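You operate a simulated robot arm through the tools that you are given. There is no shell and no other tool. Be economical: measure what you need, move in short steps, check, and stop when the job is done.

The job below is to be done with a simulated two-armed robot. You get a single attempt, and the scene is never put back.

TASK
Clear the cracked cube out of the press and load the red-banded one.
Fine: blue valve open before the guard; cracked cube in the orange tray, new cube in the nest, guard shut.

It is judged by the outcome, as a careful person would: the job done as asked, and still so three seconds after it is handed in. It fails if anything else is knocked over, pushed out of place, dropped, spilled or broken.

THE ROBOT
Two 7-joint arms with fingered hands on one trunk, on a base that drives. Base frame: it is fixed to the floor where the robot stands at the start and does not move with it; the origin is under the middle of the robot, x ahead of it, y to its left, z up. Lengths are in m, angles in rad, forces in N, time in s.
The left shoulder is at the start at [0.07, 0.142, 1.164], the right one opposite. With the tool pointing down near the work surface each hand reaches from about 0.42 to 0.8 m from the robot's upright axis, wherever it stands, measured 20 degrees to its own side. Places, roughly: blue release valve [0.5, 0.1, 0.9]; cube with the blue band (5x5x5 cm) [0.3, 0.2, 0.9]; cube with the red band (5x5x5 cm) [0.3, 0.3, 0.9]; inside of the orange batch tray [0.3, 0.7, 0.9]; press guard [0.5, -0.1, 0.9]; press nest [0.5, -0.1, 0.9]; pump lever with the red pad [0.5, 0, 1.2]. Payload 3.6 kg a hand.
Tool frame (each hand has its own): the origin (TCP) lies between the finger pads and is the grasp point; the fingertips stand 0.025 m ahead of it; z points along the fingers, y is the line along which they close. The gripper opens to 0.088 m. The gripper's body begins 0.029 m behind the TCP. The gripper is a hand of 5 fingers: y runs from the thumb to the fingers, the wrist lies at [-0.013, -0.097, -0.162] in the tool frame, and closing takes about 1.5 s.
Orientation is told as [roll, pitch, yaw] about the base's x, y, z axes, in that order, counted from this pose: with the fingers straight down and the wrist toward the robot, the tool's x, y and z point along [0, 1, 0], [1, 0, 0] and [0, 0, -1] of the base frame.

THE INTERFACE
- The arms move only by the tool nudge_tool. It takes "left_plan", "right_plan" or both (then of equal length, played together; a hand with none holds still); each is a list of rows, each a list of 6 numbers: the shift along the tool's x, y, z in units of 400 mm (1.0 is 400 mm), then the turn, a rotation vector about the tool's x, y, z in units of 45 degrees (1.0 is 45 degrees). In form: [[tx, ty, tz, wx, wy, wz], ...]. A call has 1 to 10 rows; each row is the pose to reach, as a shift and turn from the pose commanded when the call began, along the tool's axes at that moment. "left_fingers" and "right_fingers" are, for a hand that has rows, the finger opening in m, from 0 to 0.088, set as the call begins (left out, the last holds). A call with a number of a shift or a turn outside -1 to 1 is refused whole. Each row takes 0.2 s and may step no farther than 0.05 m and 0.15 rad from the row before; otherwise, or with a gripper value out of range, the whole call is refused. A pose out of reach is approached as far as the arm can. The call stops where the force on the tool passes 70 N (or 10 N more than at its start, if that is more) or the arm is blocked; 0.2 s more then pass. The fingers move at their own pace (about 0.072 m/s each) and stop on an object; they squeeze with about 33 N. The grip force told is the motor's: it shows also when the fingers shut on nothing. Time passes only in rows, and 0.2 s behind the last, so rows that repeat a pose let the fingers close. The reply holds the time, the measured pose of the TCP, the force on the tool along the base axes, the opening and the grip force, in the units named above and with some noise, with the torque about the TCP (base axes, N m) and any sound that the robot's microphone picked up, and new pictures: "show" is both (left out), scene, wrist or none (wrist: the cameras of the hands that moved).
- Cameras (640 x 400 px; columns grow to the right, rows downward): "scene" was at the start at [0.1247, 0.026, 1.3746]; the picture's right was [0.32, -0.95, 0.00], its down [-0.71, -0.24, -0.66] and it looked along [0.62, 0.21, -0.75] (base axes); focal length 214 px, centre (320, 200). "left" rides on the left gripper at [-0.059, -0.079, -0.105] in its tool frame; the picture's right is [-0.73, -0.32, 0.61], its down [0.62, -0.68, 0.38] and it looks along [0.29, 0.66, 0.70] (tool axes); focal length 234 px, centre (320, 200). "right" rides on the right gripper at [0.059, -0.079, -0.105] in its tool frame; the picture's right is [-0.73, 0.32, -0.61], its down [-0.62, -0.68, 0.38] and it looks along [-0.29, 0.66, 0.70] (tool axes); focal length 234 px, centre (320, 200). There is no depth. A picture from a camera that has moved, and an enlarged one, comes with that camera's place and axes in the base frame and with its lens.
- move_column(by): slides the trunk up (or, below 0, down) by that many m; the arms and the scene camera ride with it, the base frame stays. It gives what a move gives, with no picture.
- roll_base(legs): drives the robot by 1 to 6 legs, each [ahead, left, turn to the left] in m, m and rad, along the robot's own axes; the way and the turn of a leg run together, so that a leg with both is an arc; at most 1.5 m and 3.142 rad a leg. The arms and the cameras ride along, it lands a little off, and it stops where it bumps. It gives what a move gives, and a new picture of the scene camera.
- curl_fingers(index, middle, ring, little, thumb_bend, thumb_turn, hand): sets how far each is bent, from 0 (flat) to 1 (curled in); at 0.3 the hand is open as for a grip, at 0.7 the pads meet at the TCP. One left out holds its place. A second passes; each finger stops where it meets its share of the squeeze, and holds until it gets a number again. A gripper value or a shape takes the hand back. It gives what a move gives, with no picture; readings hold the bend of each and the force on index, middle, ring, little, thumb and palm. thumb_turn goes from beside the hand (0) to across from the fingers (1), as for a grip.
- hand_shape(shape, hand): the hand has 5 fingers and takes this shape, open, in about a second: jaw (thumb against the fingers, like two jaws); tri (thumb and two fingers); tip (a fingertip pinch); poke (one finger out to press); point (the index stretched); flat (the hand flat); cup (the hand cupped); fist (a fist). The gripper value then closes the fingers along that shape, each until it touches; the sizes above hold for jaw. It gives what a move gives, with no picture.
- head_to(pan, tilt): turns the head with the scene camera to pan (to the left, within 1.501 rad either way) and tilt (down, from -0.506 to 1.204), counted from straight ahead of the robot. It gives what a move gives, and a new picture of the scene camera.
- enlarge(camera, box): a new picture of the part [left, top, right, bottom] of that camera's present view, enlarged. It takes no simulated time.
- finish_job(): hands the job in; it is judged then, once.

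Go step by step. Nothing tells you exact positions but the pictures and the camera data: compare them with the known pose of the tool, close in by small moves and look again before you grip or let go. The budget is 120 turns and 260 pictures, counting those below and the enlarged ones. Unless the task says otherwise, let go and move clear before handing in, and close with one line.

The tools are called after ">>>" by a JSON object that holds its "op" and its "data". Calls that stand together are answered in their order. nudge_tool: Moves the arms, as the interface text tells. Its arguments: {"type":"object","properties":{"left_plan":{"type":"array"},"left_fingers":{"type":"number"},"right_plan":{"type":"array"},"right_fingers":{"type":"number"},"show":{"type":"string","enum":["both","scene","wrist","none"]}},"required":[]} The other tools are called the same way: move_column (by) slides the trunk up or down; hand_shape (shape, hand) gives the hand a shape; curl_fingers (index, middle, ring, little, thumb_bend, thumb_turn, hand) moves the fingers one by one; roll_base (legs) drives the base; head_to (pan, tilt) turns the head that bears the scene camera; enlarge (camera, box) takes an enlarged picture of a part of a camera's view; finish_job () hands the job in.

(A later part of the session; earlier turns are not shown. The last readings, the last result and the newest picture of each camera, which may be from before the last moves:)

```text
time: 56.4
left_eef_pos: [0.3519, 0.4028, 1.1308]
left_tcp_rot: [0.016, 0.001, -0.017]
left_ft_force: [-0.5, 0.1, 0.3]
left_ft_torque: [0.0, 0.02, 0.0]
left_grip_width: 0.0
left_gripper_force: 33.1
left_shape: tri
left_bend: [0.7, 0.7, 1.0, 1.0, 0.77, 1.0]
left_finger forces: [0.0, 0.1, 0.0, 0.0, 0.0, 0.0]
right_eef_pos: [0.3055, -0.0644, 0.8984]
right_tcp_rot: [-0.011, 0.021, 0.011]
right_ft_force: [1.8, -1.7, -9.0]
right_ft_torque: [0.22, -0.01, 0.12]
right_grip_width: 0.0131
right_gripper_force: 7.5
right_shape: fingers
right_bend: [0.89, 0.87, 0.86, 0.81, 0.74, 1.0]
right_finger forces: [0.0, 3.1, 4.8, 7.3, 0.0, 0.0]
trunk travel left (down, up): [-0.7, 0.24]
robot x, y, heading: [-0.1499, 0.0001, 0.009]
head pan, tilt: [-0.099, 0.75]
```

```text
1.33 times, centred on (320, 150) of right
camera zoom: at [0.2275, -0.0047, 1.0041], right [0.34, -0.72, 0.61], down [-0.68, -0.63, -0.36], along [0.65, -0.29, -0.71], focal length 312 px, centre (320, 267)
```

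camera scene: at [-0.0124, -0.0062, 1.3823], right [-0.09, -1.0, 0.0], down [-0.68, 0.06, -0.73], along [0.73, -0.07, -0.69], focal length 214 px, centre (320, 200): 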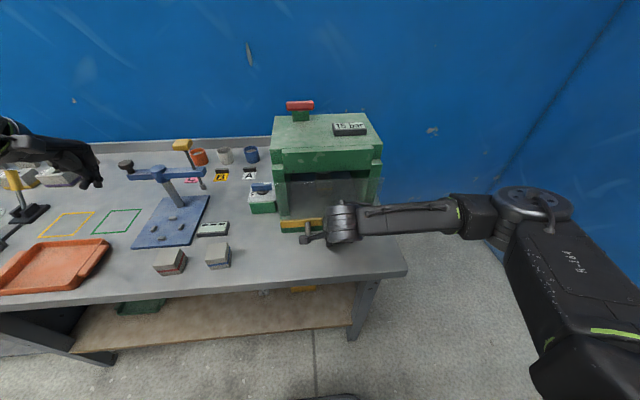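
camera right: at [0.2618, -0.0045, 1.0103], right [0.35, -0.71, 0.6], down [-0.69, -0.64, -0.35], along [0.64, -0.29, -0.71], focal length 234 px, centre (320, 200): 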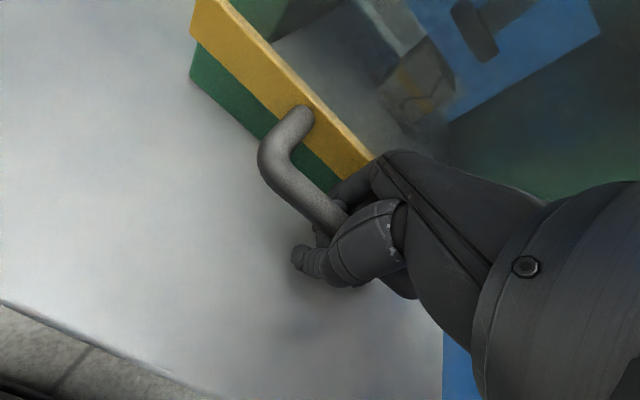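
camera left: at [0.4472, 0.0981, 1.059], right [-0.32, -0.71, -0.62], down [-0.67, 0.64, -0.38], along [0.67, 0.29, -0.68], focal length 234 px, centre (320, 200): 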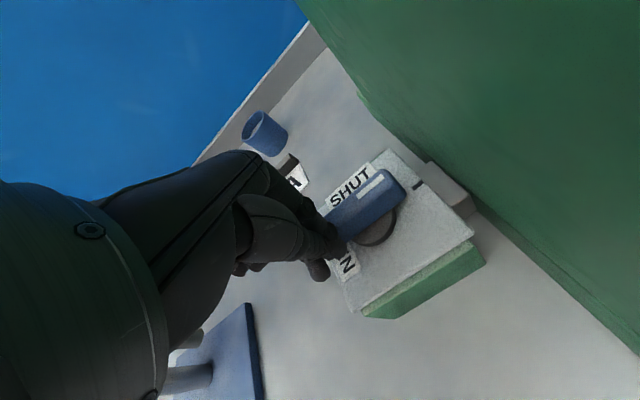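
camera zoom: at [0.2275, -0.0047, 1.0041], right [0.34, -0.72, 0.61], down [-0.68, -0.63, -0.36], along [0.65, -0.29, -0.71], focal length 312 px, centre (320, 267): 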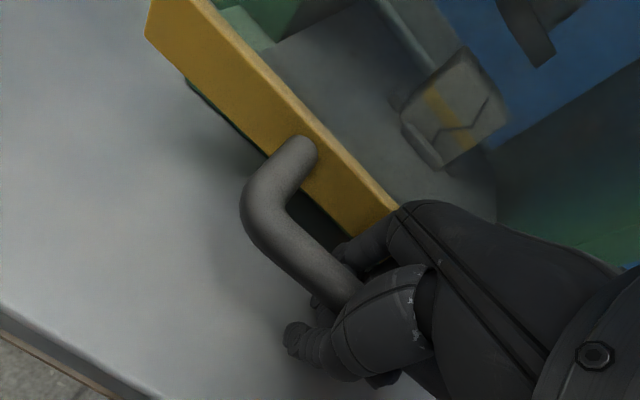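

The guard comes outward with little force — it is hinged at the top. I look before following the arc.

>>> {"op": "enlarge", "data": {"camera": "scene", "box": [230, 90, 410, 250]}}

```text
2.50 times, centred on (320, 170) of scene
camera zoom: at [-0.0165, -0.0063, 1.3824], right [-0.09, -1.0, 0.0], down [-0.68, 0.06, -0.73], along [0.73, -0.07, -0.68], focal length 536 px, centre (320, 275)
```

zoom: 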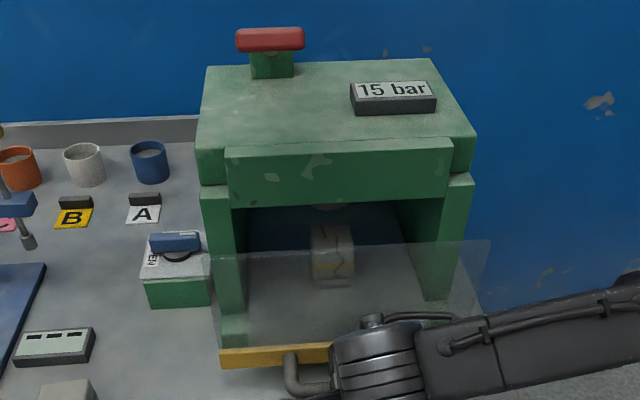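

Pane top and bottom moved out equally, so it is sliding rather than hinging. I look at the edges of the guard for rails before going on.

>>> {"op": "nudge_tool", "data": {"right_plan": [[0, 0, 0, 0, 0, 0]], "show": "both"}}

>>> {"op": "enlarge", "data": {"camera": "left", "box": [400, 0, 640, 160]}}

>>> {"op": "enlarge", "data": {"camera": "scene", "box": [260, 150, 380, 240]}}

```text
time: 56.8
left_eef_pos: [0.3524, 0.4021, 1.1303]
left_tcp_rot: [0.018, 0.0, -0.016]
left_ft_force: [0.2, -0.3, 0.2]
left_ft_torque: [0.02, 0.01, -0.02]
left_grip_width: 0.0001
left_gripper_force: 32.9
left_shape: tri
left_bend: [0.7, 0.7, 1.0, 1.0, 0.77, 1.0]
left_finger forces: [0.1, 0.0, 0.0, 0.0, 0.1, 0.0]
right_eef_pos: [0.306, -0.0647, 0.898]
right_tcp_rot: [-0.009, 0.021, 0.009]
right_ft_force: [1.3, -1.7, -7.3]
right_ft_torque: [0.24, -0.05, 0.11]
right_grip_width: 0.0132
right_gripper_force: 7.8
right_shape: fingers
right_bend: [0.89, 0.87, 0.86, 0.81, 0.74, 1.0]
right_finger forces: [0.1, 3.1, 4.8, 7.1, 0.0, 0.0]
trunk travel left (down, up): [-0.7, 0.24]
robot x, y, heading: [-0.1526, 0.0036, 0.006]
head pan, tilt: [-0.099, 0.75]
camera scene: at [-0.0165, -0.0062, 1.3824], right [-0.09, -1.0, 0.0], down [-0.68, 0.06, -0.73], along [0.73, -0.07, -0.68], focal length 214 px, centre (320, 200)
camera right: at [0.2275, -0.0047, 1.004], right [0.34, -0.72, 0.61], down [-0.68, -0.63, -0.36], along [0.65, -0.29, -0.71], focal length 234 px, centre (320, 200)
```

scene: 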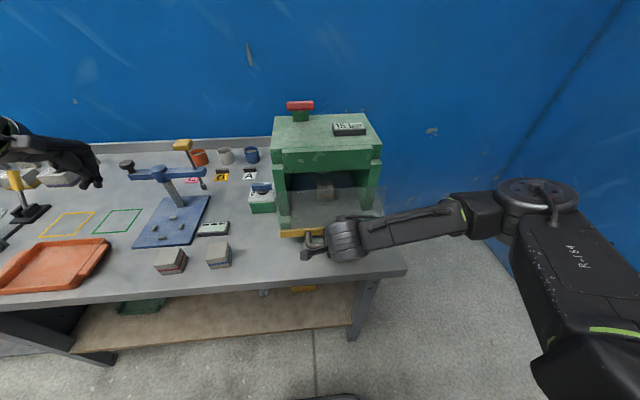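
right: 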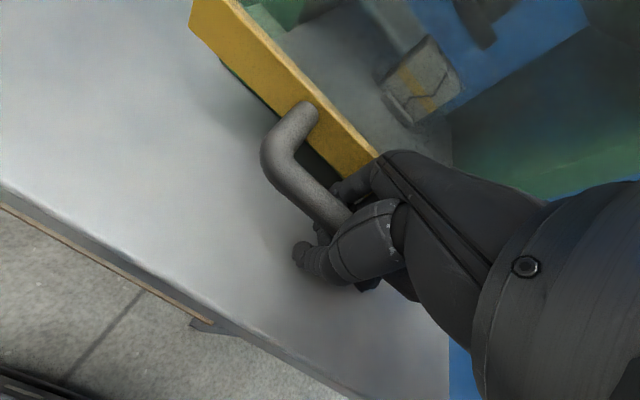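

```text
2.50 times, centred on (520, 80) of left
camera zoom: at [0.2726, 0.3422, 1.2351], right [-0.34, -0.71, -0.62], down [-0.67, 0.64, -0.37], along [0.66, 0.29, -0.69], focal length 585 px, centre (-180, 500)
```

zoom: 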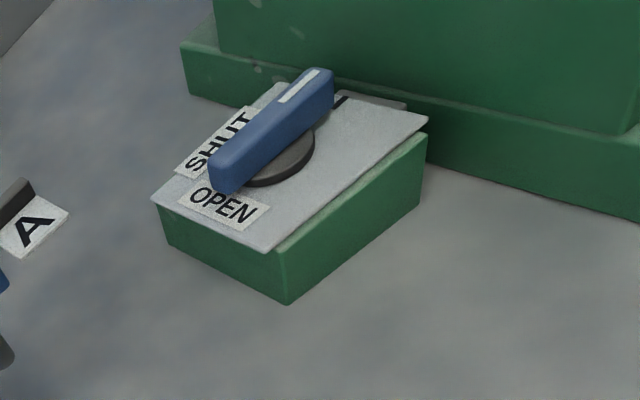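

```text
4.44 times, centred on (320, 195) of scene
camera zoom: at [-0.0165, -0.0062, 1.3824], right [-0.09, -1.0, 0.0], down [-0.68, 0.06, -0.73], along [0.73, -0.07, -0.68], focal length 953 px, centre (320, 222)
```

zoom: 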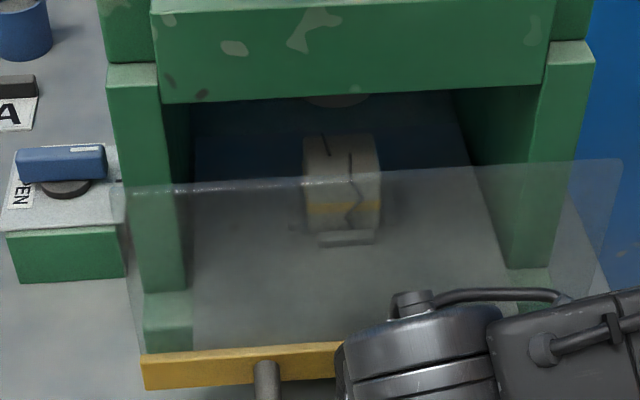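

>>> {"op": "nudge_tool", "data": {"right_plan": [[0, -0.025, 0, 0, 0, 0], [0, -0.05, 0, 0, 0, 0], [0, -0.075, 0, 0, 0, 0], [0, -0.1, 0, 0, 0, 0]], "show": "both"}}

>>> {"op": "enlarge", "data": {"camera": "scene", "box": [230, 90, 410, 250]}}

```text
time: 57.8
left_eef_pos: [0.3522, 0.4026, 1.1322]
left_tcp_rot: [0.017, 0.001, -0.016]
left_ft_force: [-0.8, -1.4, 0.8]
left_ft_torque: [0.01, 0.01, 0.02]
left_grip_width: 0.0
left_gripper_force: 33.5
left_shape: tri
left_bend: [0.7, 0.7, 1.0, 1.0, 0.77, 1.0]
left_finger forces: [0.1, 0.0, 0.1, 0.0, 0.0, 0.0]
right_eef_pos: [0.2665, -0.0643, 0.8985]
right_tcp_rot: [-0.007, 0.023, 0.009]
right_ft_force: [0.8, 0.4, -11.1]
right_ft_torque: [0.24, -0.01, 0.08]
right_grip_width: 0.013
right_gripper_force: 8.9
right_shape: fingers
right_bend: [0.89, 0.87, 0.86, 0.81, 0.74, 1.0]
right_finger forces: [0.1, 3.0, 5.7, 9.4, 0.1, 0.0]
trunk travel left (down, up): [-0.7, 0.24]
robot x, y, heading: [-0.1518, -0.0009, 0.005]
head pan, tilt: [-0.099, 0.75]
camera scene: at [-0.0163, -0.0057, 1.3823], right [-0.09, -1.0, 0.0], down [-0.68, 0.06, -0.73], along [0.73, -0.07, -0.68], focal length 214 px, centre (320, 200)
camera right: at [0.1877, -0.005, 1.0042], right [0.34, -0.72, 0.61], down [-0.68, -0.63, -0.36], along [0.64, -0.29, -0.71], focal length 234 px, centre (320, 200)
```

scene: 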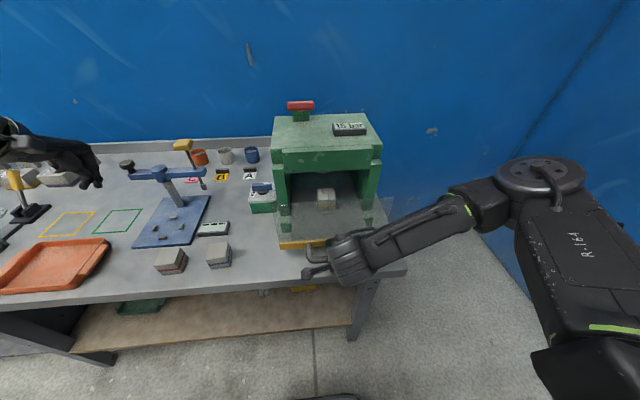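
right: 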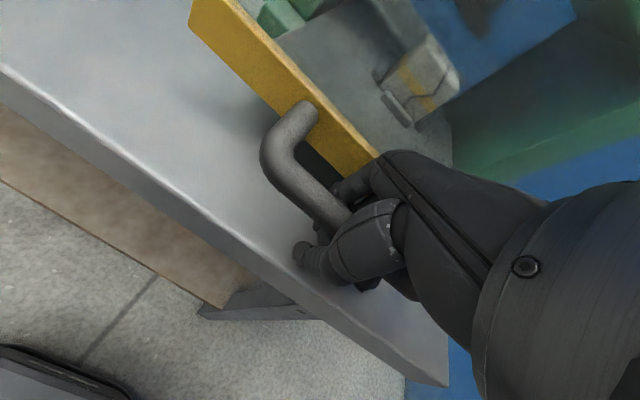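

```text
2.50 times, centred on (320, 170) of scene
camera zoom: at [-0.0163, -0.0057, 1.3823], right [-0.09, -1.0, 0.0], down [-0.68, 0.06, -0.73], along [0.73, -0.07, -0.68], focal length 536 px, centre (320, 275)
```

zoom: 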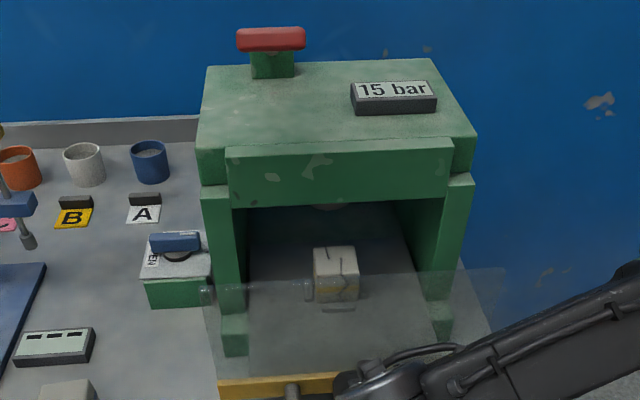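

The cube and nest come out with the guard — it is a drawer. I keep pulling, using the base in small legs while the hand holds the handle.

>>> {"op": "roll_base", "data": {"legs": [[-0.05, 0, 0]]}}

>>> {"op": "enlarge", "data": {"camera": "scene", "box": [230, 90, 410, 250]}}

```text
time: 58.7
left_eef_pos: [0.3038, 0.4029, 1.131]
left_tcp_rot: [0.014, 0.003, -0.016]
left_ft_force: [0.8, 0.4, -0.5]
left_ft_torque: [-0.02, 0.01, 0.03]
left_grip_width: 0.0
left_gripper_force: 33.3
left_shape: tri
left_bend: [0.7, 0.7, 1.0, 1.0, 0.77, 1.0]
left_finger forces: [0.0, 0.0, 0.0, 0.1, 0.0, 0.0]
right_eef_pos: [0.2161, -0.0646, 0.8991]
right_tcp_rot: [-0.009, 0.02, 0.01]
right_ft_force: [2.0, 1.2, -15.5]
right_ft_torque: [0.41, -0.01, 0.06]
right_grip_width: 0.0128
right_gripper_force: 11.2
right_shape: fingers
right_bend: [0.89, 0.88, 0.86, 0.81, 0.74, 1.0]
right_finger forces: [0.0, 2.6, 5.7, 14.0, 0.0, 0.0]
trunk travel left (down, up): [-0.7, 0.24]
robot x, y, heading: [-0.2001, 0.0039, 0.006]
head pan, tilt: [-0.099, 0.75]
camera scene: at [-0.0658, -0.0063, 1.3824], right [-0.09, -1.0, 0.0], down [-0.68, 0.06, -0.73], along [0.73, -0.07, -0.68], focal length 214 px, centre (320, 200)
```

scene: 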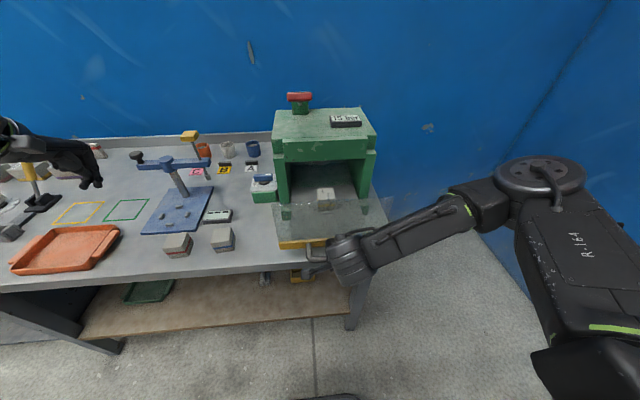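

```text
2.50 times, centred on (320, 170) of scene
camera zoom: at [-0.0658, -0.0063, 1.3824], right [-0.09, -1.0, 0.0], down [-0.68, 0.06, -0.73], along [0.73, -0.07, -0.68], focal length 536 px, centre (320, 275)
```

zoom: 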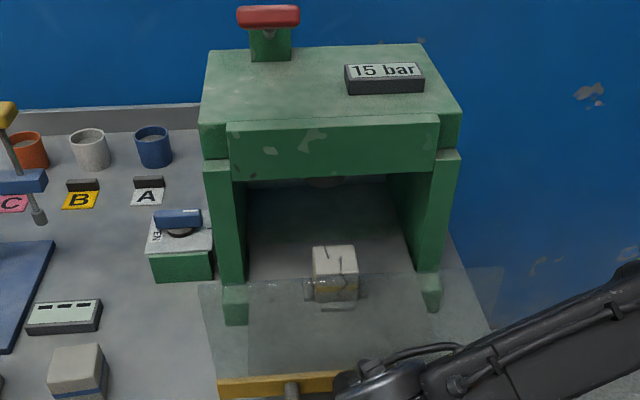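

>>> {"op": "roll_base", "data": {"legs": [[-0.05, 0, 0]]}}

>>> {"op": "enlarge", "data": {"camera": "scene", "box": [230, 90, 410, 250]}}

```text
time: 59.6
left_eef_pos: [0.2541, 0.4026, 1.1303]
left_tcp_rot: [0.016, 0.003, -0.016]
left_ft_force: [0.2, -0.4, -0.2]
left_ft_torque: [0.01, 0.01, 0.01]
left_grip_width: 0.0
left_gripper_force: 33.3
left_shape: tri
left_bend: [0.7, 0.7, 1.0, 1.0, 0.77, 1.0]
left_finger forces: [0.0, 0.0, 0.0, 0.0, 0.0, 0.0]
right_eef_pos: [0.1683, -0.0654, 0.8979]
right_tcp_rot: [-0.009, 0.021, 0.009]
right_ft_force: [1.3, 1.5, -14.6]
right_ft_torque: [0.39, 0.01, 0.12]
right_grip_width: 0.0133
right_gripper_force: 11.4
right_shape: fingers
right_bend: [0.89, 0.88, 0.86, 0.81, 0.74, 1.0]
right_finger forces: [0.0, 2.6, 5.6, 13.7, 0.0, 0.1]
trunk travel left (down, up): [-0.7, 0.24]
robot x, y, heading: [-0.2513, -0.0002, 0.007]
head pan, tilt: [-0.099, 0.75]
camera scene: at [-0.115, -0.0068, 1.3824], right [-0.09, -1.0, 0.0], down [-0.68, 0.06, -0.73], along [0.73, -0.07, -0.68], focal length 214 px, centre (320, 200)
```

scene: 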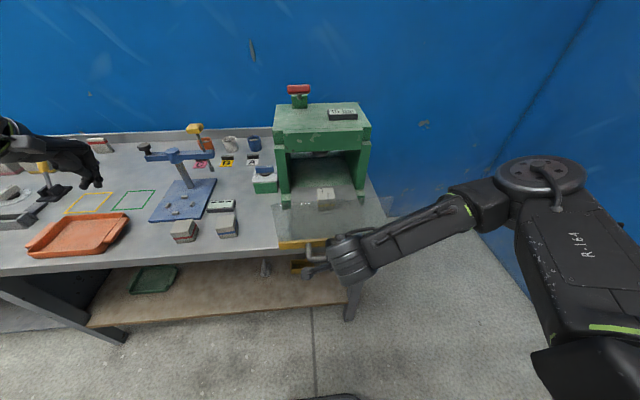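

```text
2.50 times, centred on (320, 170) of scene
camera zoom: at [-0.115, -0.0068, 1.3824], right [-0.09, -1.0, 0.0], down [-0.68, 0.06, -0.73], along [0.73, -0.07, -0.68], focal length 536 px, centre (320, 275)
```

zoom: 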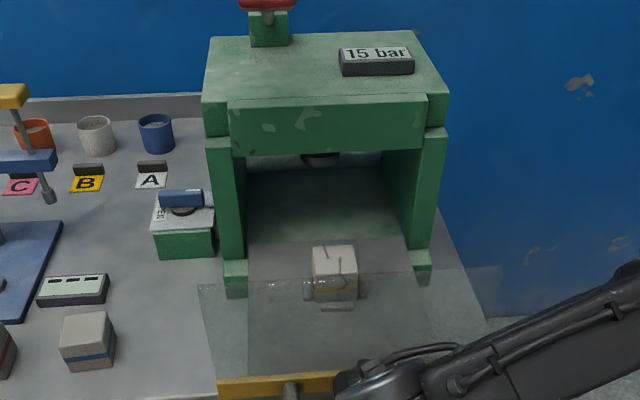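

>>> {"op": "roll_base", "data": {"legs": [[-0.04, 0, 0]]}}

>>> {"op": "enlarge", "data": {"camera": "scene", "box": [230, 90, 410, 250]}}

```text
time: 60.6
left_eef_pos: [0.2254, 0.403, 1.1274]
left_tcp_rot: [0.015, 0.01, -0.016]
left_ft_force: [0.0, -0.3, 0.7]
left_ft_torque: [0.02, 0.0, 0.01]
left_grip_width: 0.0001
left_gripper_force: 33.2
left_shape: tri
left_bend: [0.7, 0.7, 1.0, 1.0, 0.77, 1.0]
left_finger forces: [0.0, 0.0, 0.1, 0.0, 0.0, 0.0]
right_eef_pos: [0.1466, -0.0664, 0.8974]
right_tcp_rot: [-0.011, 0.004, 0.001]
right_ft_force: [31.8, 2.4, -24.1]
right_ft_torque: [0.78, 0.9, 1.08]
right_grip_width: 0.0131
right_gripper_force: 20.4
right_shape: fingers
right_bend: [0.89, 0.88, 0.86, 0.81, 0.74, 1.0]
right_finger forces: [0.1, 0.0, 6.1, 33.3, 0.0, 0.1]
trunk travel left (down, up): [-0.7, 0.24]
robot x, y, heading: [-0.2882, -0.0019, 0.015]
head pan, tilt: [-0.099, 0.75]
stopped in leg 1: the force on the tool passed its limit at 84 N (the readings are from after the stop); the commanded pose is now the measured one
camera scene: at [-0.1409, -0.0063, 1.3812], right [-0.09, -1.0, 0.0], down [-0.69, 0.06, -0.73], along [0.72, -0.06, -0.69], focal length 214 px, centre (320, 200)
```

scene: 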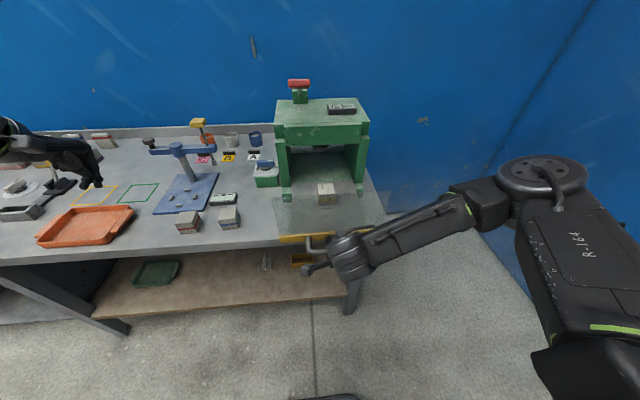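

```text
2.50 times, centred on (320, 170) of scene
camera zoom: at [-0.1409, -0.0063, 1.3812], right [-0.09, -1.0, 0.0], down [-0.69, 0.06, -0.73], along [0.72, -0.06, -0.69], focal length 536 px, centre (320, 275)
```

zoom: 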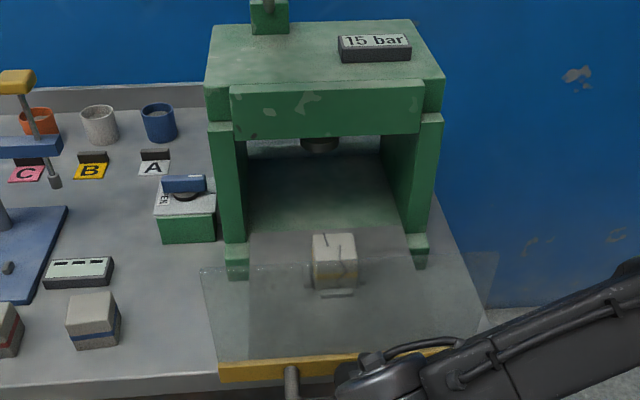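

End stop reached; the cube now stands in front of the press at x≈0.35. I ease off, release the handle and move the right hand up and right.

>>> {"op": "nudge_tool", "data": {"right_plan": [[0, 0.02, 0, 0, 0, 0], [0, 0.03, 0.005, 0, 0, 0], [0, 0.03, 0.005, 0, 0, 0], [0, 0.03, 0.005, 0, 0, 0], [0, 0.03, 0.005, 0, 0, 0], [0, 0.03, 0.005, 0, 0, 0], [0, 0.03, -0.05, 0, 0, 0], [0, 0.03, -0.12, 0, 0, 0]], "right_fingers": 0.06, "show": "wrist"}}

```text
time: 62.4
left_eef_pos: [0.2175, 0.4035, 1.1319]
left_tcp_rot: [0.017, 0.0, -0.014]
left_ft_force: [0.0, -0.6, 0.1]
left_ft_torque: [-0.01, 0.0, 0.03]
left_grip_width: 0.0
left_gripper_force: 33.2
left_shape: tri
left_bend: [0.7, 0.7, 1.0, 1.0, 0.77, 1.0]
left_finger forces: [0.0, 0.0, 0.1, 0.0, 0.1, 0.1]
right_eef_pos: [0.1489, -0.0642, 0.9509]
right_tcp_rot: [-0.009, 0.0, 0.003]
right_ft_force: [-0.3, 0.5, -0.6]
right_ft_torque: [0.01, 0.01, -0.04]
right_grip_width: 0.0599
right_gripper_force: 0.0
right_shape: jaw
right_bend: [0.28, 0.38, 0.34, 0.35, 0.6, 1.0]
right_finger forces: [0.0, 0.1, 0.0, 0.0, 0.0, 0.0]
trunk travel left (down, up): [-0.7, 0.24]
robot x, y, heading: [-0.2825, -0.0041, 0.011]
head pan, tilt: [-0.099, 0.75]
camera right: at [0.0694, -0.0048, 1.055], right [0.32, -0.72, 0.61], down [-0.68, -0.63, -0.38], along [0.66, -0.29, -0.69], focal length 234 px, centre (320, 200)
```

right: 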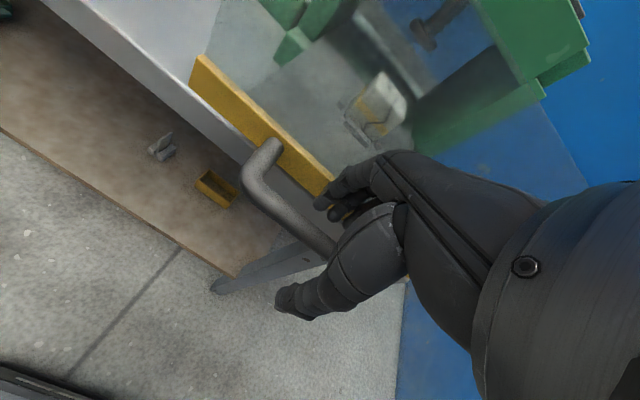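

>>> {"op": "nudge_tool", "data": {"right_plan": [[0, 0, -0.12, 0, 0, 0], [0, 0, -0.24, 0, 0, 0], [0, 0, -0.36, 0, 0, 0], [0, 0, -0.48, 0, 0, 0], [-0.08, 0, -0.56, 0, 0, 0], [-0.2, 0, -0.58, 0, 0, 0], [-0.32, 0, -0.58, 0, 0, 0], [-0.44, 0, -0.58, 0, 0, 0], [-0.56, 0, -0.58, 0, 0, 0], [-0.68, 0, -0.58, 0, 0, 0]], "show": "scene"}}

>>> {"op": "enlarge", "data": {"camera": "scene", "box": [250, 140, 410, 260]}}

>>> {"op": "hand_shape", "data": {"hand": "left", "shape": "jaw"}}

```text
time: 64.6
left_eef_pos: [0.2168, 0.4016, 1.1318]
left_tcp_rot: [0.017, 0.0, -0.014]
left_ft_force: [-0.6, -0.4, 0.3]
left_ft_torque: [0.02, 0.01, -0.01]
left_grip_width: 0.0
left_gripper_force: 33.0
left_shape: tri
left_bend: [0.7, 0.7, 1.0, 1.0, 0.77, 1.0]
left_finger forces: [0.0, 0.0, 0.0, 0.0, 0.0, 0.0]
right_eef_pos: [0.1524, -0.3375, 1.1826]
right_tcp_rot: [-0.009, -0.002, 0.003]
right_ft_force: [-0.6, -0.2, -0.5]
right_ft_torque: [-0.02, 0.0, 0.03]
right_grip_width: 0.0599
right_gripper_force: 0.1
right_shape: jaw
right_bend: [0.28, 0.38, 0.34, 0.35, 0.6, 1.0]
right_finger forces: [0.0, 0.1, 0.0, 0.0, 0.0, 0.0]
trunk travel left (down, up): [-0.7, 0.24]
robot x, y, heading: [-0.2835, -0.0019, 0.009]
head pan, tilt: [-0.099, 0.75]
camera scene: at [-0.1524, -0.0083, 1.3826], right [-0.09, -1.0, 0.0], down [-0.68, 0.06, -0.73], along [0.73, -0.06, -0.68], focal length 214 px, centre (320, 200)
```

scene: 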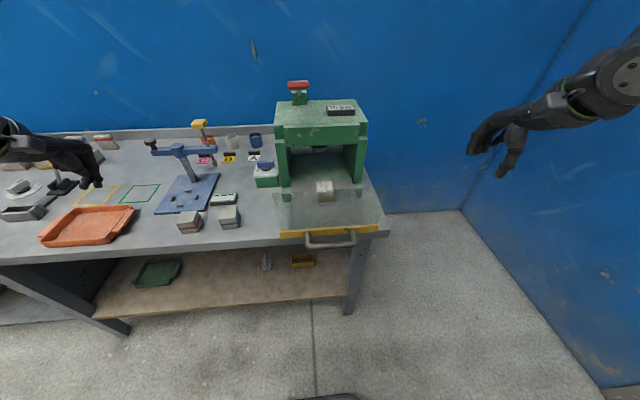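

```text
3.33 times, centred on (330, 200) of scene
camera zoom: at [-0.1524, -0.0083, 1.3826], right [-0.09, -1.0, 0.0], down [-0.68, 0.06, -0.73], along [0.73, -0.06, -0.68], focal length 715 px, centre (287, 200)
```

zoom: 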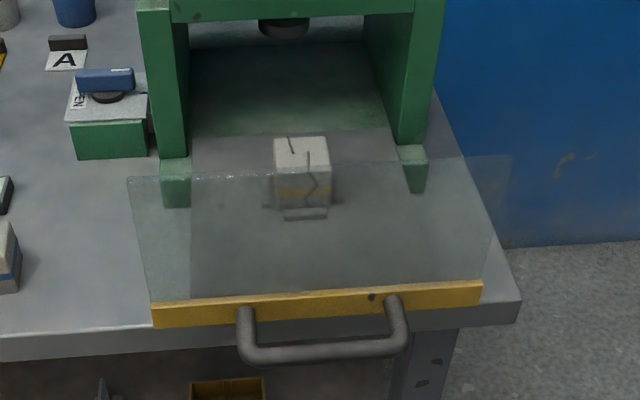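

```text
time: 65.5
left_eef_pos: [0.2171, 0.4015, 1.1322]
left_tcp_rot: [0.015, 0.003, -0.013]
left_ft_force: [0.8, 0.6, 0.0]
left_ft_torque: [-0.01, 0.05, 0.01]
left_grip_width: 0.0879
left_gripper_force: 0.0
left_shape: jaw
left_bend: [0.3, 0.3, 0.3, 0.3, 0.3, 0.98]
left_finger forces: [0.1, 0.1, 0.0, 0.0, 0.0, 0.0]
right_eef_pos: [0.1522, -0.3351, 1.1826]
right_tcp_rot: [-0.009, 0.001, 0.002]
right_ft_force: [-0.7, -0.6, -0.4]
right_ft_torque: [0.04, -0.03, 0.02]
right_grip_width: 0.0596
right_gripper_force: 0.1
right_shape: jaw
right_bend: [0.28, 0.38, 0.34, 0.35, 0.6, 1.0]
right_finger forces: [0.0, 0.1, 0.1, 0.1, 0.1, 0.1]
trunk travel left (down, up): [-0.7, 0.24]
robot x, y, heading: [-0.284, -0.0037, 0.013]
head pan, tilt: [-0.099, 0.75]
```

The nest has low stops at the sides; the cube centre seems at x≈0.38–0.40, y≈-0.067, partly under the header edge, so I will come in tilted with the left hand, wrist to the left. First the yaw.

>>> {"op": "nudge_tool", "data": {"left_plan": [[0, 0, -0.08, 0, 0, 0.1], [0, 0.02, -0.15, 0, 0, 0.25], [-0.05, 0.06, -0.17, 0, 0, 0.4], [-0.1, 0.1, -0.17, 0, 0, 0.55], [-0.17, 0.14, -0.17, 0, 0, 0.7], [-0.24, 0.18, -0.17, 0, 0, 0.85], [-0.31, 0.2, -0.17, 0, 0, 1.0]], "left_fingers": 0.088, "show": "none"}}

>>> {"op": "nudge_tool", "data": {"left_plan": [[0, 0, 0, 0, 0, 0.17], [0, 0, 0, 0, 0, 0.34], [0, 0, 0, 0, 0, 0.51], [0, 0, 0, 0, 0, 0.68], [0, 0, 0, 0, 0, 0.85], [0, 0, 0, 0, 0, 1.0]], "show": "none"}}

>>> {"op": "nudge_tool", "data": {"left_plan": [[0, 0, 0, 0, 0.17, 0], [0, 0, 0, 0, 0.34, 0], [0, 0, 0, 0, 0.51, 0], [0, 0, 0, 0, 0.67, 0]], "show": "both"}}

```text
time: 67.1
left_eef_pos: [0.2973, 0.2785, 1.1979]
left_tcp_rot: [0.011, 0.012, -0.8]
left_ft_force: [0.1, -0.1, -0.2]
left_ft_torque: [0.01, -0.01, -0.01]
left_grip_width: 0.0876
left_gripper_force: 0.2
left_shape: jaw
left_bend: [0.3, 0.3, 0.3, 0.3, 0.3, 0.98]
left_finger forces: [0.1, 0.1, 0.0, 0.0, 0.0, 0.0]
right_eef_pos: [0.1521, -0.3358, 1.181]
right_tcp_rot: [-0.009, 0.001, 0.004]
right_ft_force: [-0.9, -0.4, -0.2]
right_ft_torque: [0.0, 0.02, -0.02]
right_grip_width: 0.0598
right_gripper_force: 0.0
right_shape: jaw
right_bend: [0.28, 0.38, 0.34, 0.35, 0.6, 1.0]
right_finger forces: [0.0, 0.0, 0.1, 0.1, 0.1, 0.0]
trunk travel left (down, up): [-0.7, 0.24]
robot x, y, heading: [-0.2865, 0.0048, 0.012]
head pan, tilt: [-0.099, 0.75]
```

```text
time: 68.5
left_eef_pos: [0.2819, 0.231, 1.1597]
left_tcp_rot: [0.01, 0.024, -1.577]
left_ft_force: [0.0, -0.1, -0.2]
left_ft_torque: [0.03, 0.01, 0.03]
left_grip_width: 0.088
left_gripper_force: 0.1
left_shape: jaw
left_bend: [0.3, 0.3, 0.3, 0.3, 0.3, 0.98]
left_finger forces: [0.0, 0.0, 0.0, 0.0, 0.1, 0.1]
left hand out of reach, approached as far as the arm can: row 4, 5, 6
right_eef_pos: [0.1534, -0.3355, 1.183]
right_tcp_rot: [-0.01, 0.001, 0.005]
right_ft_force: [0.6, 0.4, -0.4]
right_ft_torque: [-0.01, 0.03, 0.0]
right_grip_width: 0.0598
right_gripper_force: 0.1
right_shape: jaw
right_bend: [0.28, 0.38, 0.34, 0.35, 0.6, 1.0]
right_finger forces: [0.0, 0.1, 0.1, 0.0, 0.1, 0.1]
trunk travel left (down, up): [-0.7, 0.24]
robot x, y, heading: [-0.2867, 0.0012, 0.013]
head pan, tilt: [-0.099, 0.75]
```

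```text
time: 69.5
left_eef_pos: [0.2786, 0.2306, 1.1631]
left_tcp_rot: [0.529, 0.016, -1.586]
left_ft_force: [0.4, 0.1, -0.1]
left_ft_torque: [0.04, 0.0, 0.02]
left_grip_width: 0.0879
left_gripper_force: 0.0
left_shape: jaw
left_bend: [0.3, 0.3, 0.3, 0.3, 0.3, 0.98]
left_finger forces: [0.1, 0.0, 0.0, 0.1, 0.0, 0.0]
right_eef_pos: [0.1501, -0.3356, 1.1847]
right_tcp_rot: [-0.01, -0.002, 0.004]
right_ft_force: [-0.3, 0.3, -0.4]
right_ft_torque: [-0.01, 0.01, -0.03]
right_grip_width: 0.06
right_gripper_force: 0.1
right_shape: jaw
right_bend: [0.28, 0.38, 0.34, 0.35, 0.6, 1.0]
right_finger forces: [0.0, 0.1, 0.0, 0.0, 0.1, 0.0]
trunk travel left (down, up): [-0.7, 0.24]
robot x, y, heading: [-0.2901, -0.0021, 0.008]
head pan, tilt: [-0.099, 0.75]
camera scene: at [-0.1523, -0.0061, 1.3826], right [-0.09, -1.0, 0.0], down [-0.68, 0.06, -0.73], along [0.73, -0.07, -0.68], focal length 214 px, centre (320, 200)
camera left: at [0.1758, 0.3086, 1.2236], right [-0.32, 0.34, -0.89], down [0.74, 0.67, -0.01], along [0.59, -0.66, -0.47], focal length 234 px, centre (320, 200)
```

scene: 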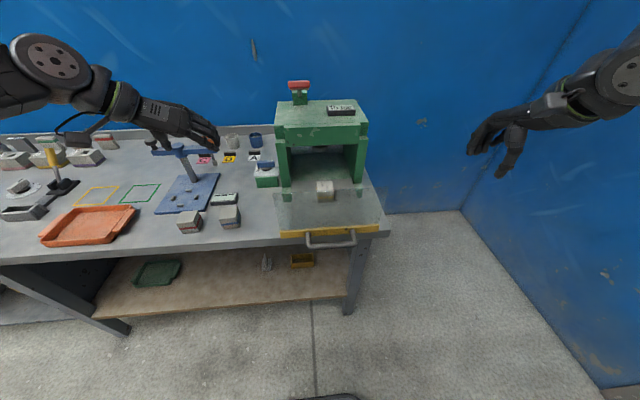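
left: 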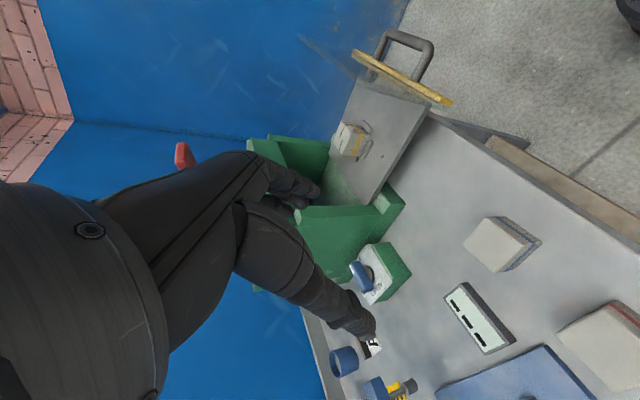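

>>> {"op": "enlarge", "data": {"camera": "left", "box": [290, 90, 450, 190]}}

```text
4.00 times, centred on (370, 140) of left
camera zoom: at [0.1758, 0.3086, 1.2236], right [-0.32, 0.34, -0.89], down [0.74, 0.67, -0.01], along [0.59, -0.66, -0.47], focal length 937 px, centre (120, 440)
```

zoom: 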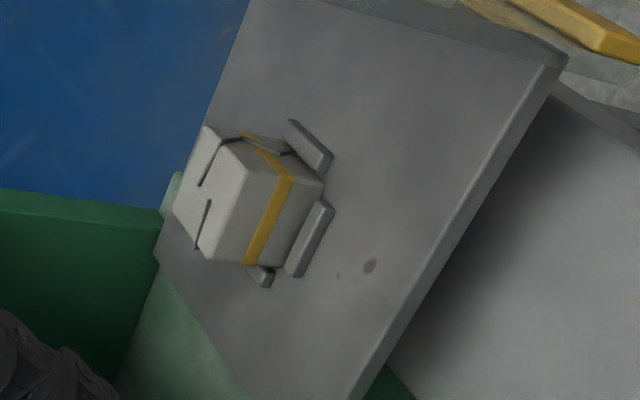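

Two views agree: cube top centre at (0.349, -0.063, 0.970), well clear of the header. I bring the tilted left hand over it.

>>> {"op": "nudge_tool", "data": {"left_plan": [[0, 0.11, 0, 0, 0, 0], [0, 0.22, 0, 0, 0, 0], [0, 0.33, 0.02, 0, 0, 0], [0, 0.44, 0.04, 0, 0, 0], [0, 0.55, 0.07, 0, 0, 0], [0.003, 0.65, 0.12, 0, 0, 0], [0.007, 0.725, 0.19, 0, 0, 0], [0.007, 0.735, 0.236, 0, 0, 0]]}}

>>> {"op": "enlarge", "data": {"camera": "scene", "box": [240, 110, 400, 250]}}

```text
time: 71.3
left_eef_pos: [0.2685, 0.0226, 1.0905]
left_tcp_rot: [0.524, 0.016, -1.585]
left_ft_force: [-0.7, 0.5, 0.1]
left_ft_torque: [0.03, -0.02, 0.01]
left_grip_width: 0.0877
left_gripper_force: 0.0
left_shape: jaw
left_bend: [0.3, 0.3, 0.3, 0.3, 0.3, 0.98]
left_finger forces: [0.1, 0.1, 0.1, 0.0, 0.1, 0.0]
left hand out of reach, approached as far as the arm can: row 5, 6, 7, 8
right_eef_pos: [0.1522, -0.3357, 1.1839]
right_tcp_rot: [-0.009, 0.0, 0.005]
right_ft_force: [0.4, 0.0, 0.7]
right_ft_torque: [-0.01, 0.0, 0.0]
right_grip_width: 0.0597
right_gripper_force: 0.0
right_shape: jaw
right_bend: [0.28, 0.38, 0.34, 0.35, 0.6, 1.0]
right_finger forces: [0.0, 0.0, 0.0, 0.1, 0.0, 0.0]
trunk travel left (down, up): [-0.7, 0.24]
robot x, y, heading: [-0.284, 0.0021, 0.011]
head pan, tilt: [-0.099, 0.75]
camera scene: at [-0.1516, -0.0063, 1.3825], right [-0.09, -1.0, 0.0], down [-0.68, 0.06, -0.73], along [0.73, -0.07, -0.68], focal length 214 px, centre (320, 200)
camera left: at [0.1659, 0.1012, 1.1523], right [-0.32, 0.34, -0.88], down [0.74, 0.67, -0.01], along [0.59, -0.66, -0.47], focal length 234 px, centre (320, 200)
```

scene: 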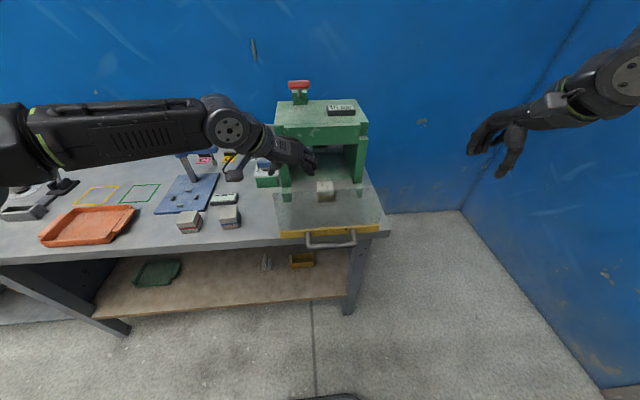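
left: 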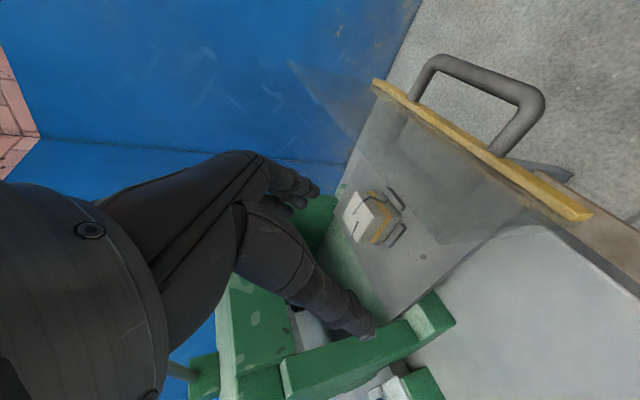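

```text
2.86 times, centred on (320, 180) of scene
camera zoom: at [-0.1516, -0.0063, 1.3825], right [-0.09, -1.0, 0.0], down [-0.68, 0.06, -0.73], along [0.73, -0.07, -0.68], focal length 613 px, centre (320, 257)
```

zoom: 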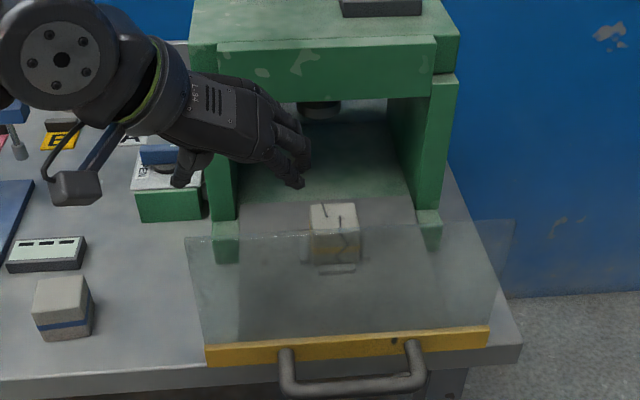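

The yawed left wrist is at its limit there. I shift the base to the right so the cube falls into the left hand's better range.

>>> {"op": "roll_base", "data": {"legs": [[0, -0.18, 0]]}}

```text
time: 72.8
left_eef_pos: [0.2712, -0.1566, 1.09]
left_tcp_rot: [0.527, 0.015, -1.583]
left_ft_force: [0.3, 0.7, -1.3]
left_ft_torque: [0.02, 0.03, -0.02]
left_grip_width: 0.0878
left_gripper_force: 0.0
left_shape: jaw
left_bend: [0.3, 0.3, 0.3, 0.3, 0.3, 0.98]
left_finger forces: [0.0, 0.1, 0.1, 0.0, 0.0, 0.0]
right_eef_pos: [0.1536, -0.5149, 1.1836]
right_tcp_rot: [-0.011, -0.002, 0.003]
right_ft_force: [-0.5, 0.7, 0.0]
right_ft_torque: [0.02, -0.01, -0.03]
right_grip_width: 0.0599
right_gripper_force: 0.0
right_shape: jaw
right_bend: [0.28, 0.38, 0.34, 0.35, 0.6, 1.0]
right_finger forces: [0.0, 0.1, 0.0, 0.0, 0.0, 0.1]
trunk travel left (down, up): [-0.7, 0.24]
robot x, y, heading: [-0.2845, -0.1805, 0.015]
head pan, tilt: [-0.099, 0.75]
camera scene: at [-0.1498, -0.1867, 1.3826], right [-0.09, -1.0, 0.0], down [-0.68, 0.06, -0.73], along [0.73, -0.06, -0.68], focal length 214 px, centre (320, 200)
```

scene: 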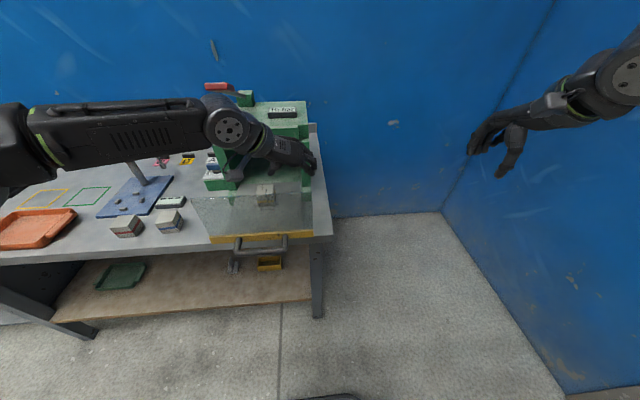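

>>> {"op": "nudge_tool", "data": {"left_plan": [[0, 0, 0, 0, 0, 0]], "show": "none"}}

```text
time: 73.2
left_eef_pos: [0.2702, -0.1567, 1.0895]
left_tcp_rot: [0.525, 0.016, -1.583]
left_ft_force: [-0.4, -0.3, 0.1]
left_ft_torque: [0.0, 0.0, 0.0]
left_grip_width: 0.0877
left_gripper_force: 0.1
left_shape: jaw
left_bend: [0.3, 0.3, 0.3, 0.3, 0.3, 0.98]
left_finger forces: [0.0, 0.1, 0.0, 0.1, 0.0, 0.0]
right_eef_pos: [0.1537, -0.5143, 1.1835]
right_tcp_rot: [-0.01, 0.002, 0.005]
right_ft_force: [0.2, 0.7, 0.4]
right_ft_torque: [-0.04, -0.01, 0.01]
right_grip_width: 0.0598
right_gripper_force: 0.0
right_shape: jaw
right_bend: [0.28, 0.38, 0.34, 0.35, 0.6, 1.0]
right_finger forces: [0.0, 0.0, 0.1, 0.0, 0.0, 0.1]
trunk travel left (down, up): [-0.7, 0.24]
robot x, y, heading: [-0.282, -0.1805, 0.009]
head pan, tilt: [-0.099, 0.75]
```

>>> {"op": "nudge_tool", "data": {"left_plan": [[0, -0.1, 0, 0, 0, 0], [0, -0.2, 0.03, 0, 0, 0], [0.02, -0.235, 0.1, 0, 0, 0], [0.05, -0.235, 0.19, 0, 0, 0]]}}

>>> {"op": "enlarge", "data": {"camera": "scene", "box": [180, 120, 340, 260]}}

>>> {"op": "enlarge", "data": {"camera": "left", "box": [240, 110, 480, 270]}}

```text
time: 74.2
left_eef_pos: [0.3283, -0.0643, 1.034]
left_tcp_rot: [0.523, 0.016, -1.583]
left_ft_force: [0.6, 0.8, 0.1]
left_ft_torque: [0.01, -0.02, 0.01]
left_grip_width: 0.0879
left_gripper_force: 0.1
left_shape: jaw
left_bend: [0.3, 0.3, 0.3, 0.3, 0.3, 0.98]
left_finger forces: [0.0, 0.0, 0.1, 0.0, 0.0, 0.1]
right_eef_pos: [0.1554, -0.5169, 1.1819]
right_tcp_rot: [-0.009, 0.0, 0.003]
right_ft_force: [0.7, -0.5, -0.2]
right_ft_torque: [0.02, 0.0, -0.02]
right_grip_width: 0.0597
right_gripper_force: 0.0
right_shape: jaw
right_bend: [0.28, 0.38, 0.34, 0.35, 0.6, 1.0]
right_finger forces: [0.0, 0.0, 0.0, 0.0, 0.1, 0.0]
trunk travel left (down, up): [-0.7, 0.24]
robot x, y, heading: [-0.2859, -0.1829, 0.018]
head pan, tilt: [-0.099, 0.75]
camera scene: at [-0.1484, -0.1891, 1.3824], right [-0.09, -1.0, 0.0], down [-0.68, 0.06, -0.73], along [0.73, -0.06, -0.68], focal length 214 px, centre (320, 200)
camera left: at [0.2249, 0.0128, 1.0962], right [-0.32, 0.34, -0.88], down [0.74, 0.67, -0.01], along [0.59, -0.66, -0.47], focal length 234 px, centre (320, 200)
```

scene: 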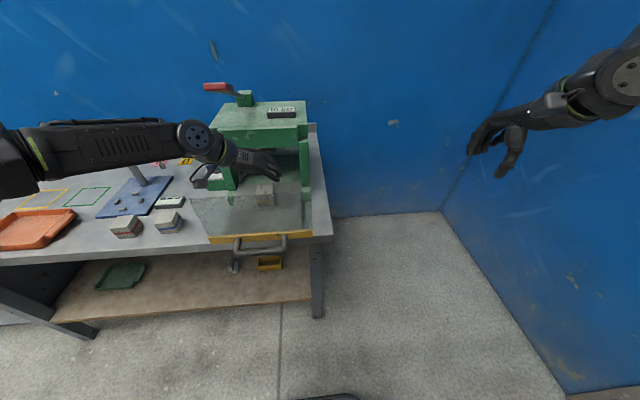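
left: 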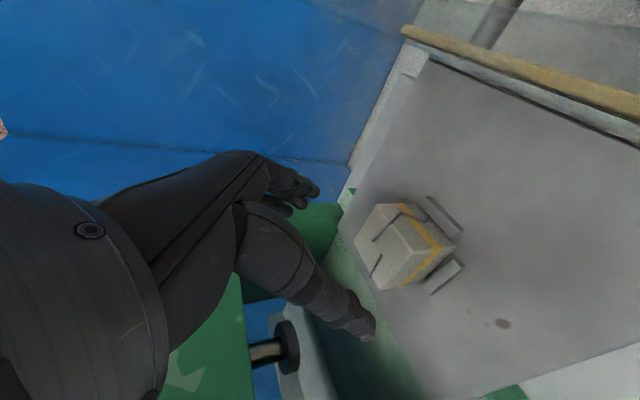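

```text
2.86 times, centred on (260, 190) of scene
camera zoom: at [-0.1484, -0.1891, 1.3824], right [-0.09, -1.0, 0.0], down [-0.68, 0.06, -0.73], along [0.73, -0.06, -0.68], focal length 613 px, centre (491, 229)
```

zoom: 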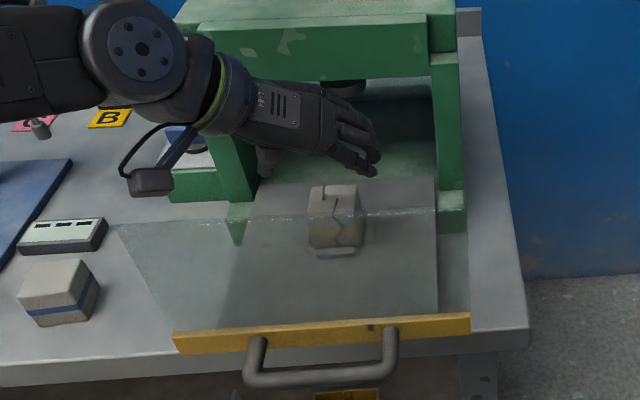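

```text
2.50 times, centred on (360, 190) of left
camera zoom: at [0.2249, 0.0128, 1.0962], right [-0.32, 0.34, -0.88], down [0.74, 0.67, -0.01], along [0.59, -0.66, -0.47], focal length 585 px, centre (220, 225)
```

zoom: 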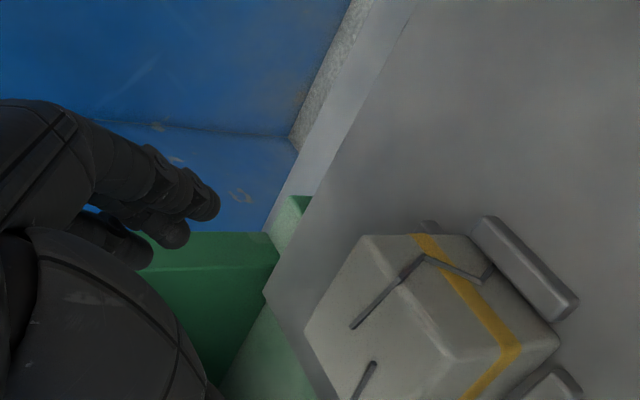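

Everything agrees; I lower straight to the cube, gripping its upper half above the nest stops.

>>> {"op": "nudge_tool", "data": {"left_plan": [[-0.02, 0, 0.06, 0, 0, 0], [-0.04, 0.002, 0.12, 0, 0, 0], [-0.058, 0.002, 0.189, 0, 0, 0]]}}

>>> {"op": "enlarge", "data": {"camera": "scene", "box": [220, 140, 320, 230]}}

>>> {"op": "enlarge", "data": {"camera": "left", "box": [260, 150, 480, 350]}}

```text
time: 74.8
left_eef_pos: [0.3319, -0.0652, 1.0062]
left_tcp_rot: [0.547, 0.005, -1.58]
left_ft_force: [-1.3, -9.6, 29.6]
left_ft_torque: [3.06, 3.16, 1.19]
left_grip_width: 0.088
left_gripper_force: 0.0
left_shape: jaw
left_bend: [0.3, 0.3, 0.3, 0.3, 0.3, 0.98]
left_finger forces: [0.0, 0.0, 0.0, 0.1, 0.0, 0.0]
left hand out of reach, approached as far as the arm can: row 2, 3
right_eef_pos: [0.1503, -0.5183, 1.1843]
right_tcp_rot: [-0.007, -0.004, 0.003]
right_ft_force: [-0.8, 0.4, 0.9]
right_ft_torque: [0.0, 0.04, 0.0]
right_grip_width: 0.06
right_gripper_force: 0.0
right_shape: jaw
right_bend: [0.28, 0.38, 0.34, 0.35, 0.6, 1.0]
right_finger forces: [0.0, 0.1, 0.0, 0.0, 0.0, 0.0]
trunk travel left (down, up): [-0.7, 0.24]
robot x, y, heading: [-0.2809, -0.1802, 0.008]
head pan, tilt: [-0.099, 0.75]
stopped in row 3 (left hand): the force on the tool passed its limit at 93 N (the readings are from after the stop); the commanded pose is now the measured one
camera scene: at [-0.1538, -0.19, 1.383], right [-0.09, -1.0, 0.0], down [-0.68, 0.06, -0.73], along [0.73, -0.06, -0.68], focal length 214 px, centre (320, 200)
camera left: at [0.2279, 0.0128, 1.0655], right [-0.3, 0.33, -0.9], down [0.74, 0.67, 0.0], along [0.6, -0.66, -0.45], focal length 234 px, centre (320, 200)
```

scene: 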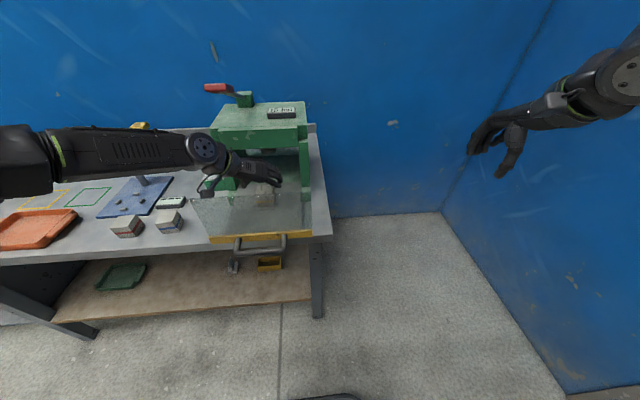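
left: 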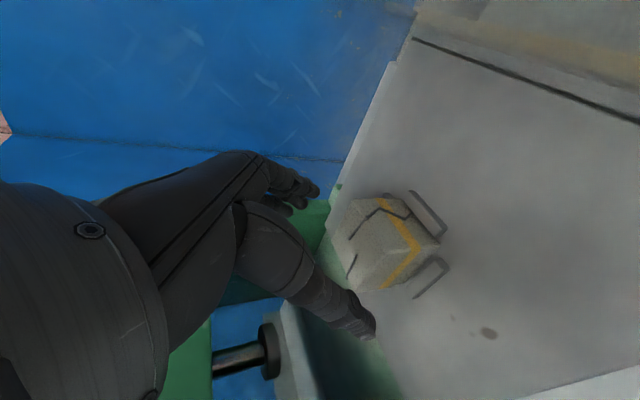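

```text
4.44 times, centred on (270, 185) of scene
camera zoom: at [-0.1538, -0.19, 1.383], right [-0.09, -1.0, 0.0], down [-0.68, 0.06, -0.73], along [0.73, -0.06, -0.68], focal length 953 px, centre (542, 267)
```

zoom: 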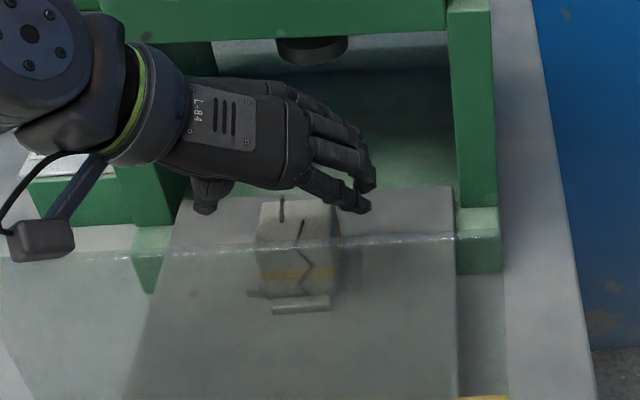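

```text
2.00 times, centred on (370, 250) of left
camera zoom: at [0.2279, 0.0128, 1.0655], right [-0.3, 0.33, -0.9], down [0.74, 0.67, 0.0], along [0.6, -0.66, -0.45], focal length 468 px, centre (220, 100)
```

zoom: 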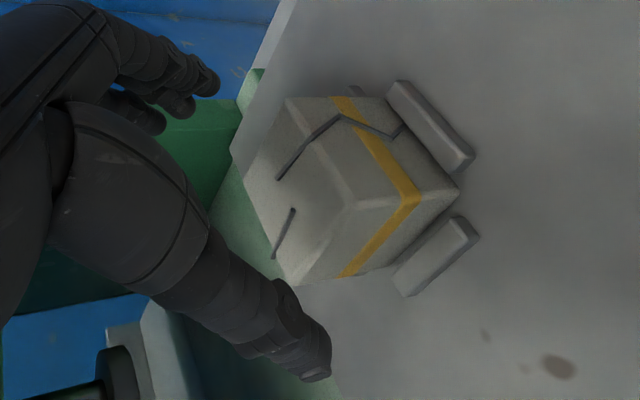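

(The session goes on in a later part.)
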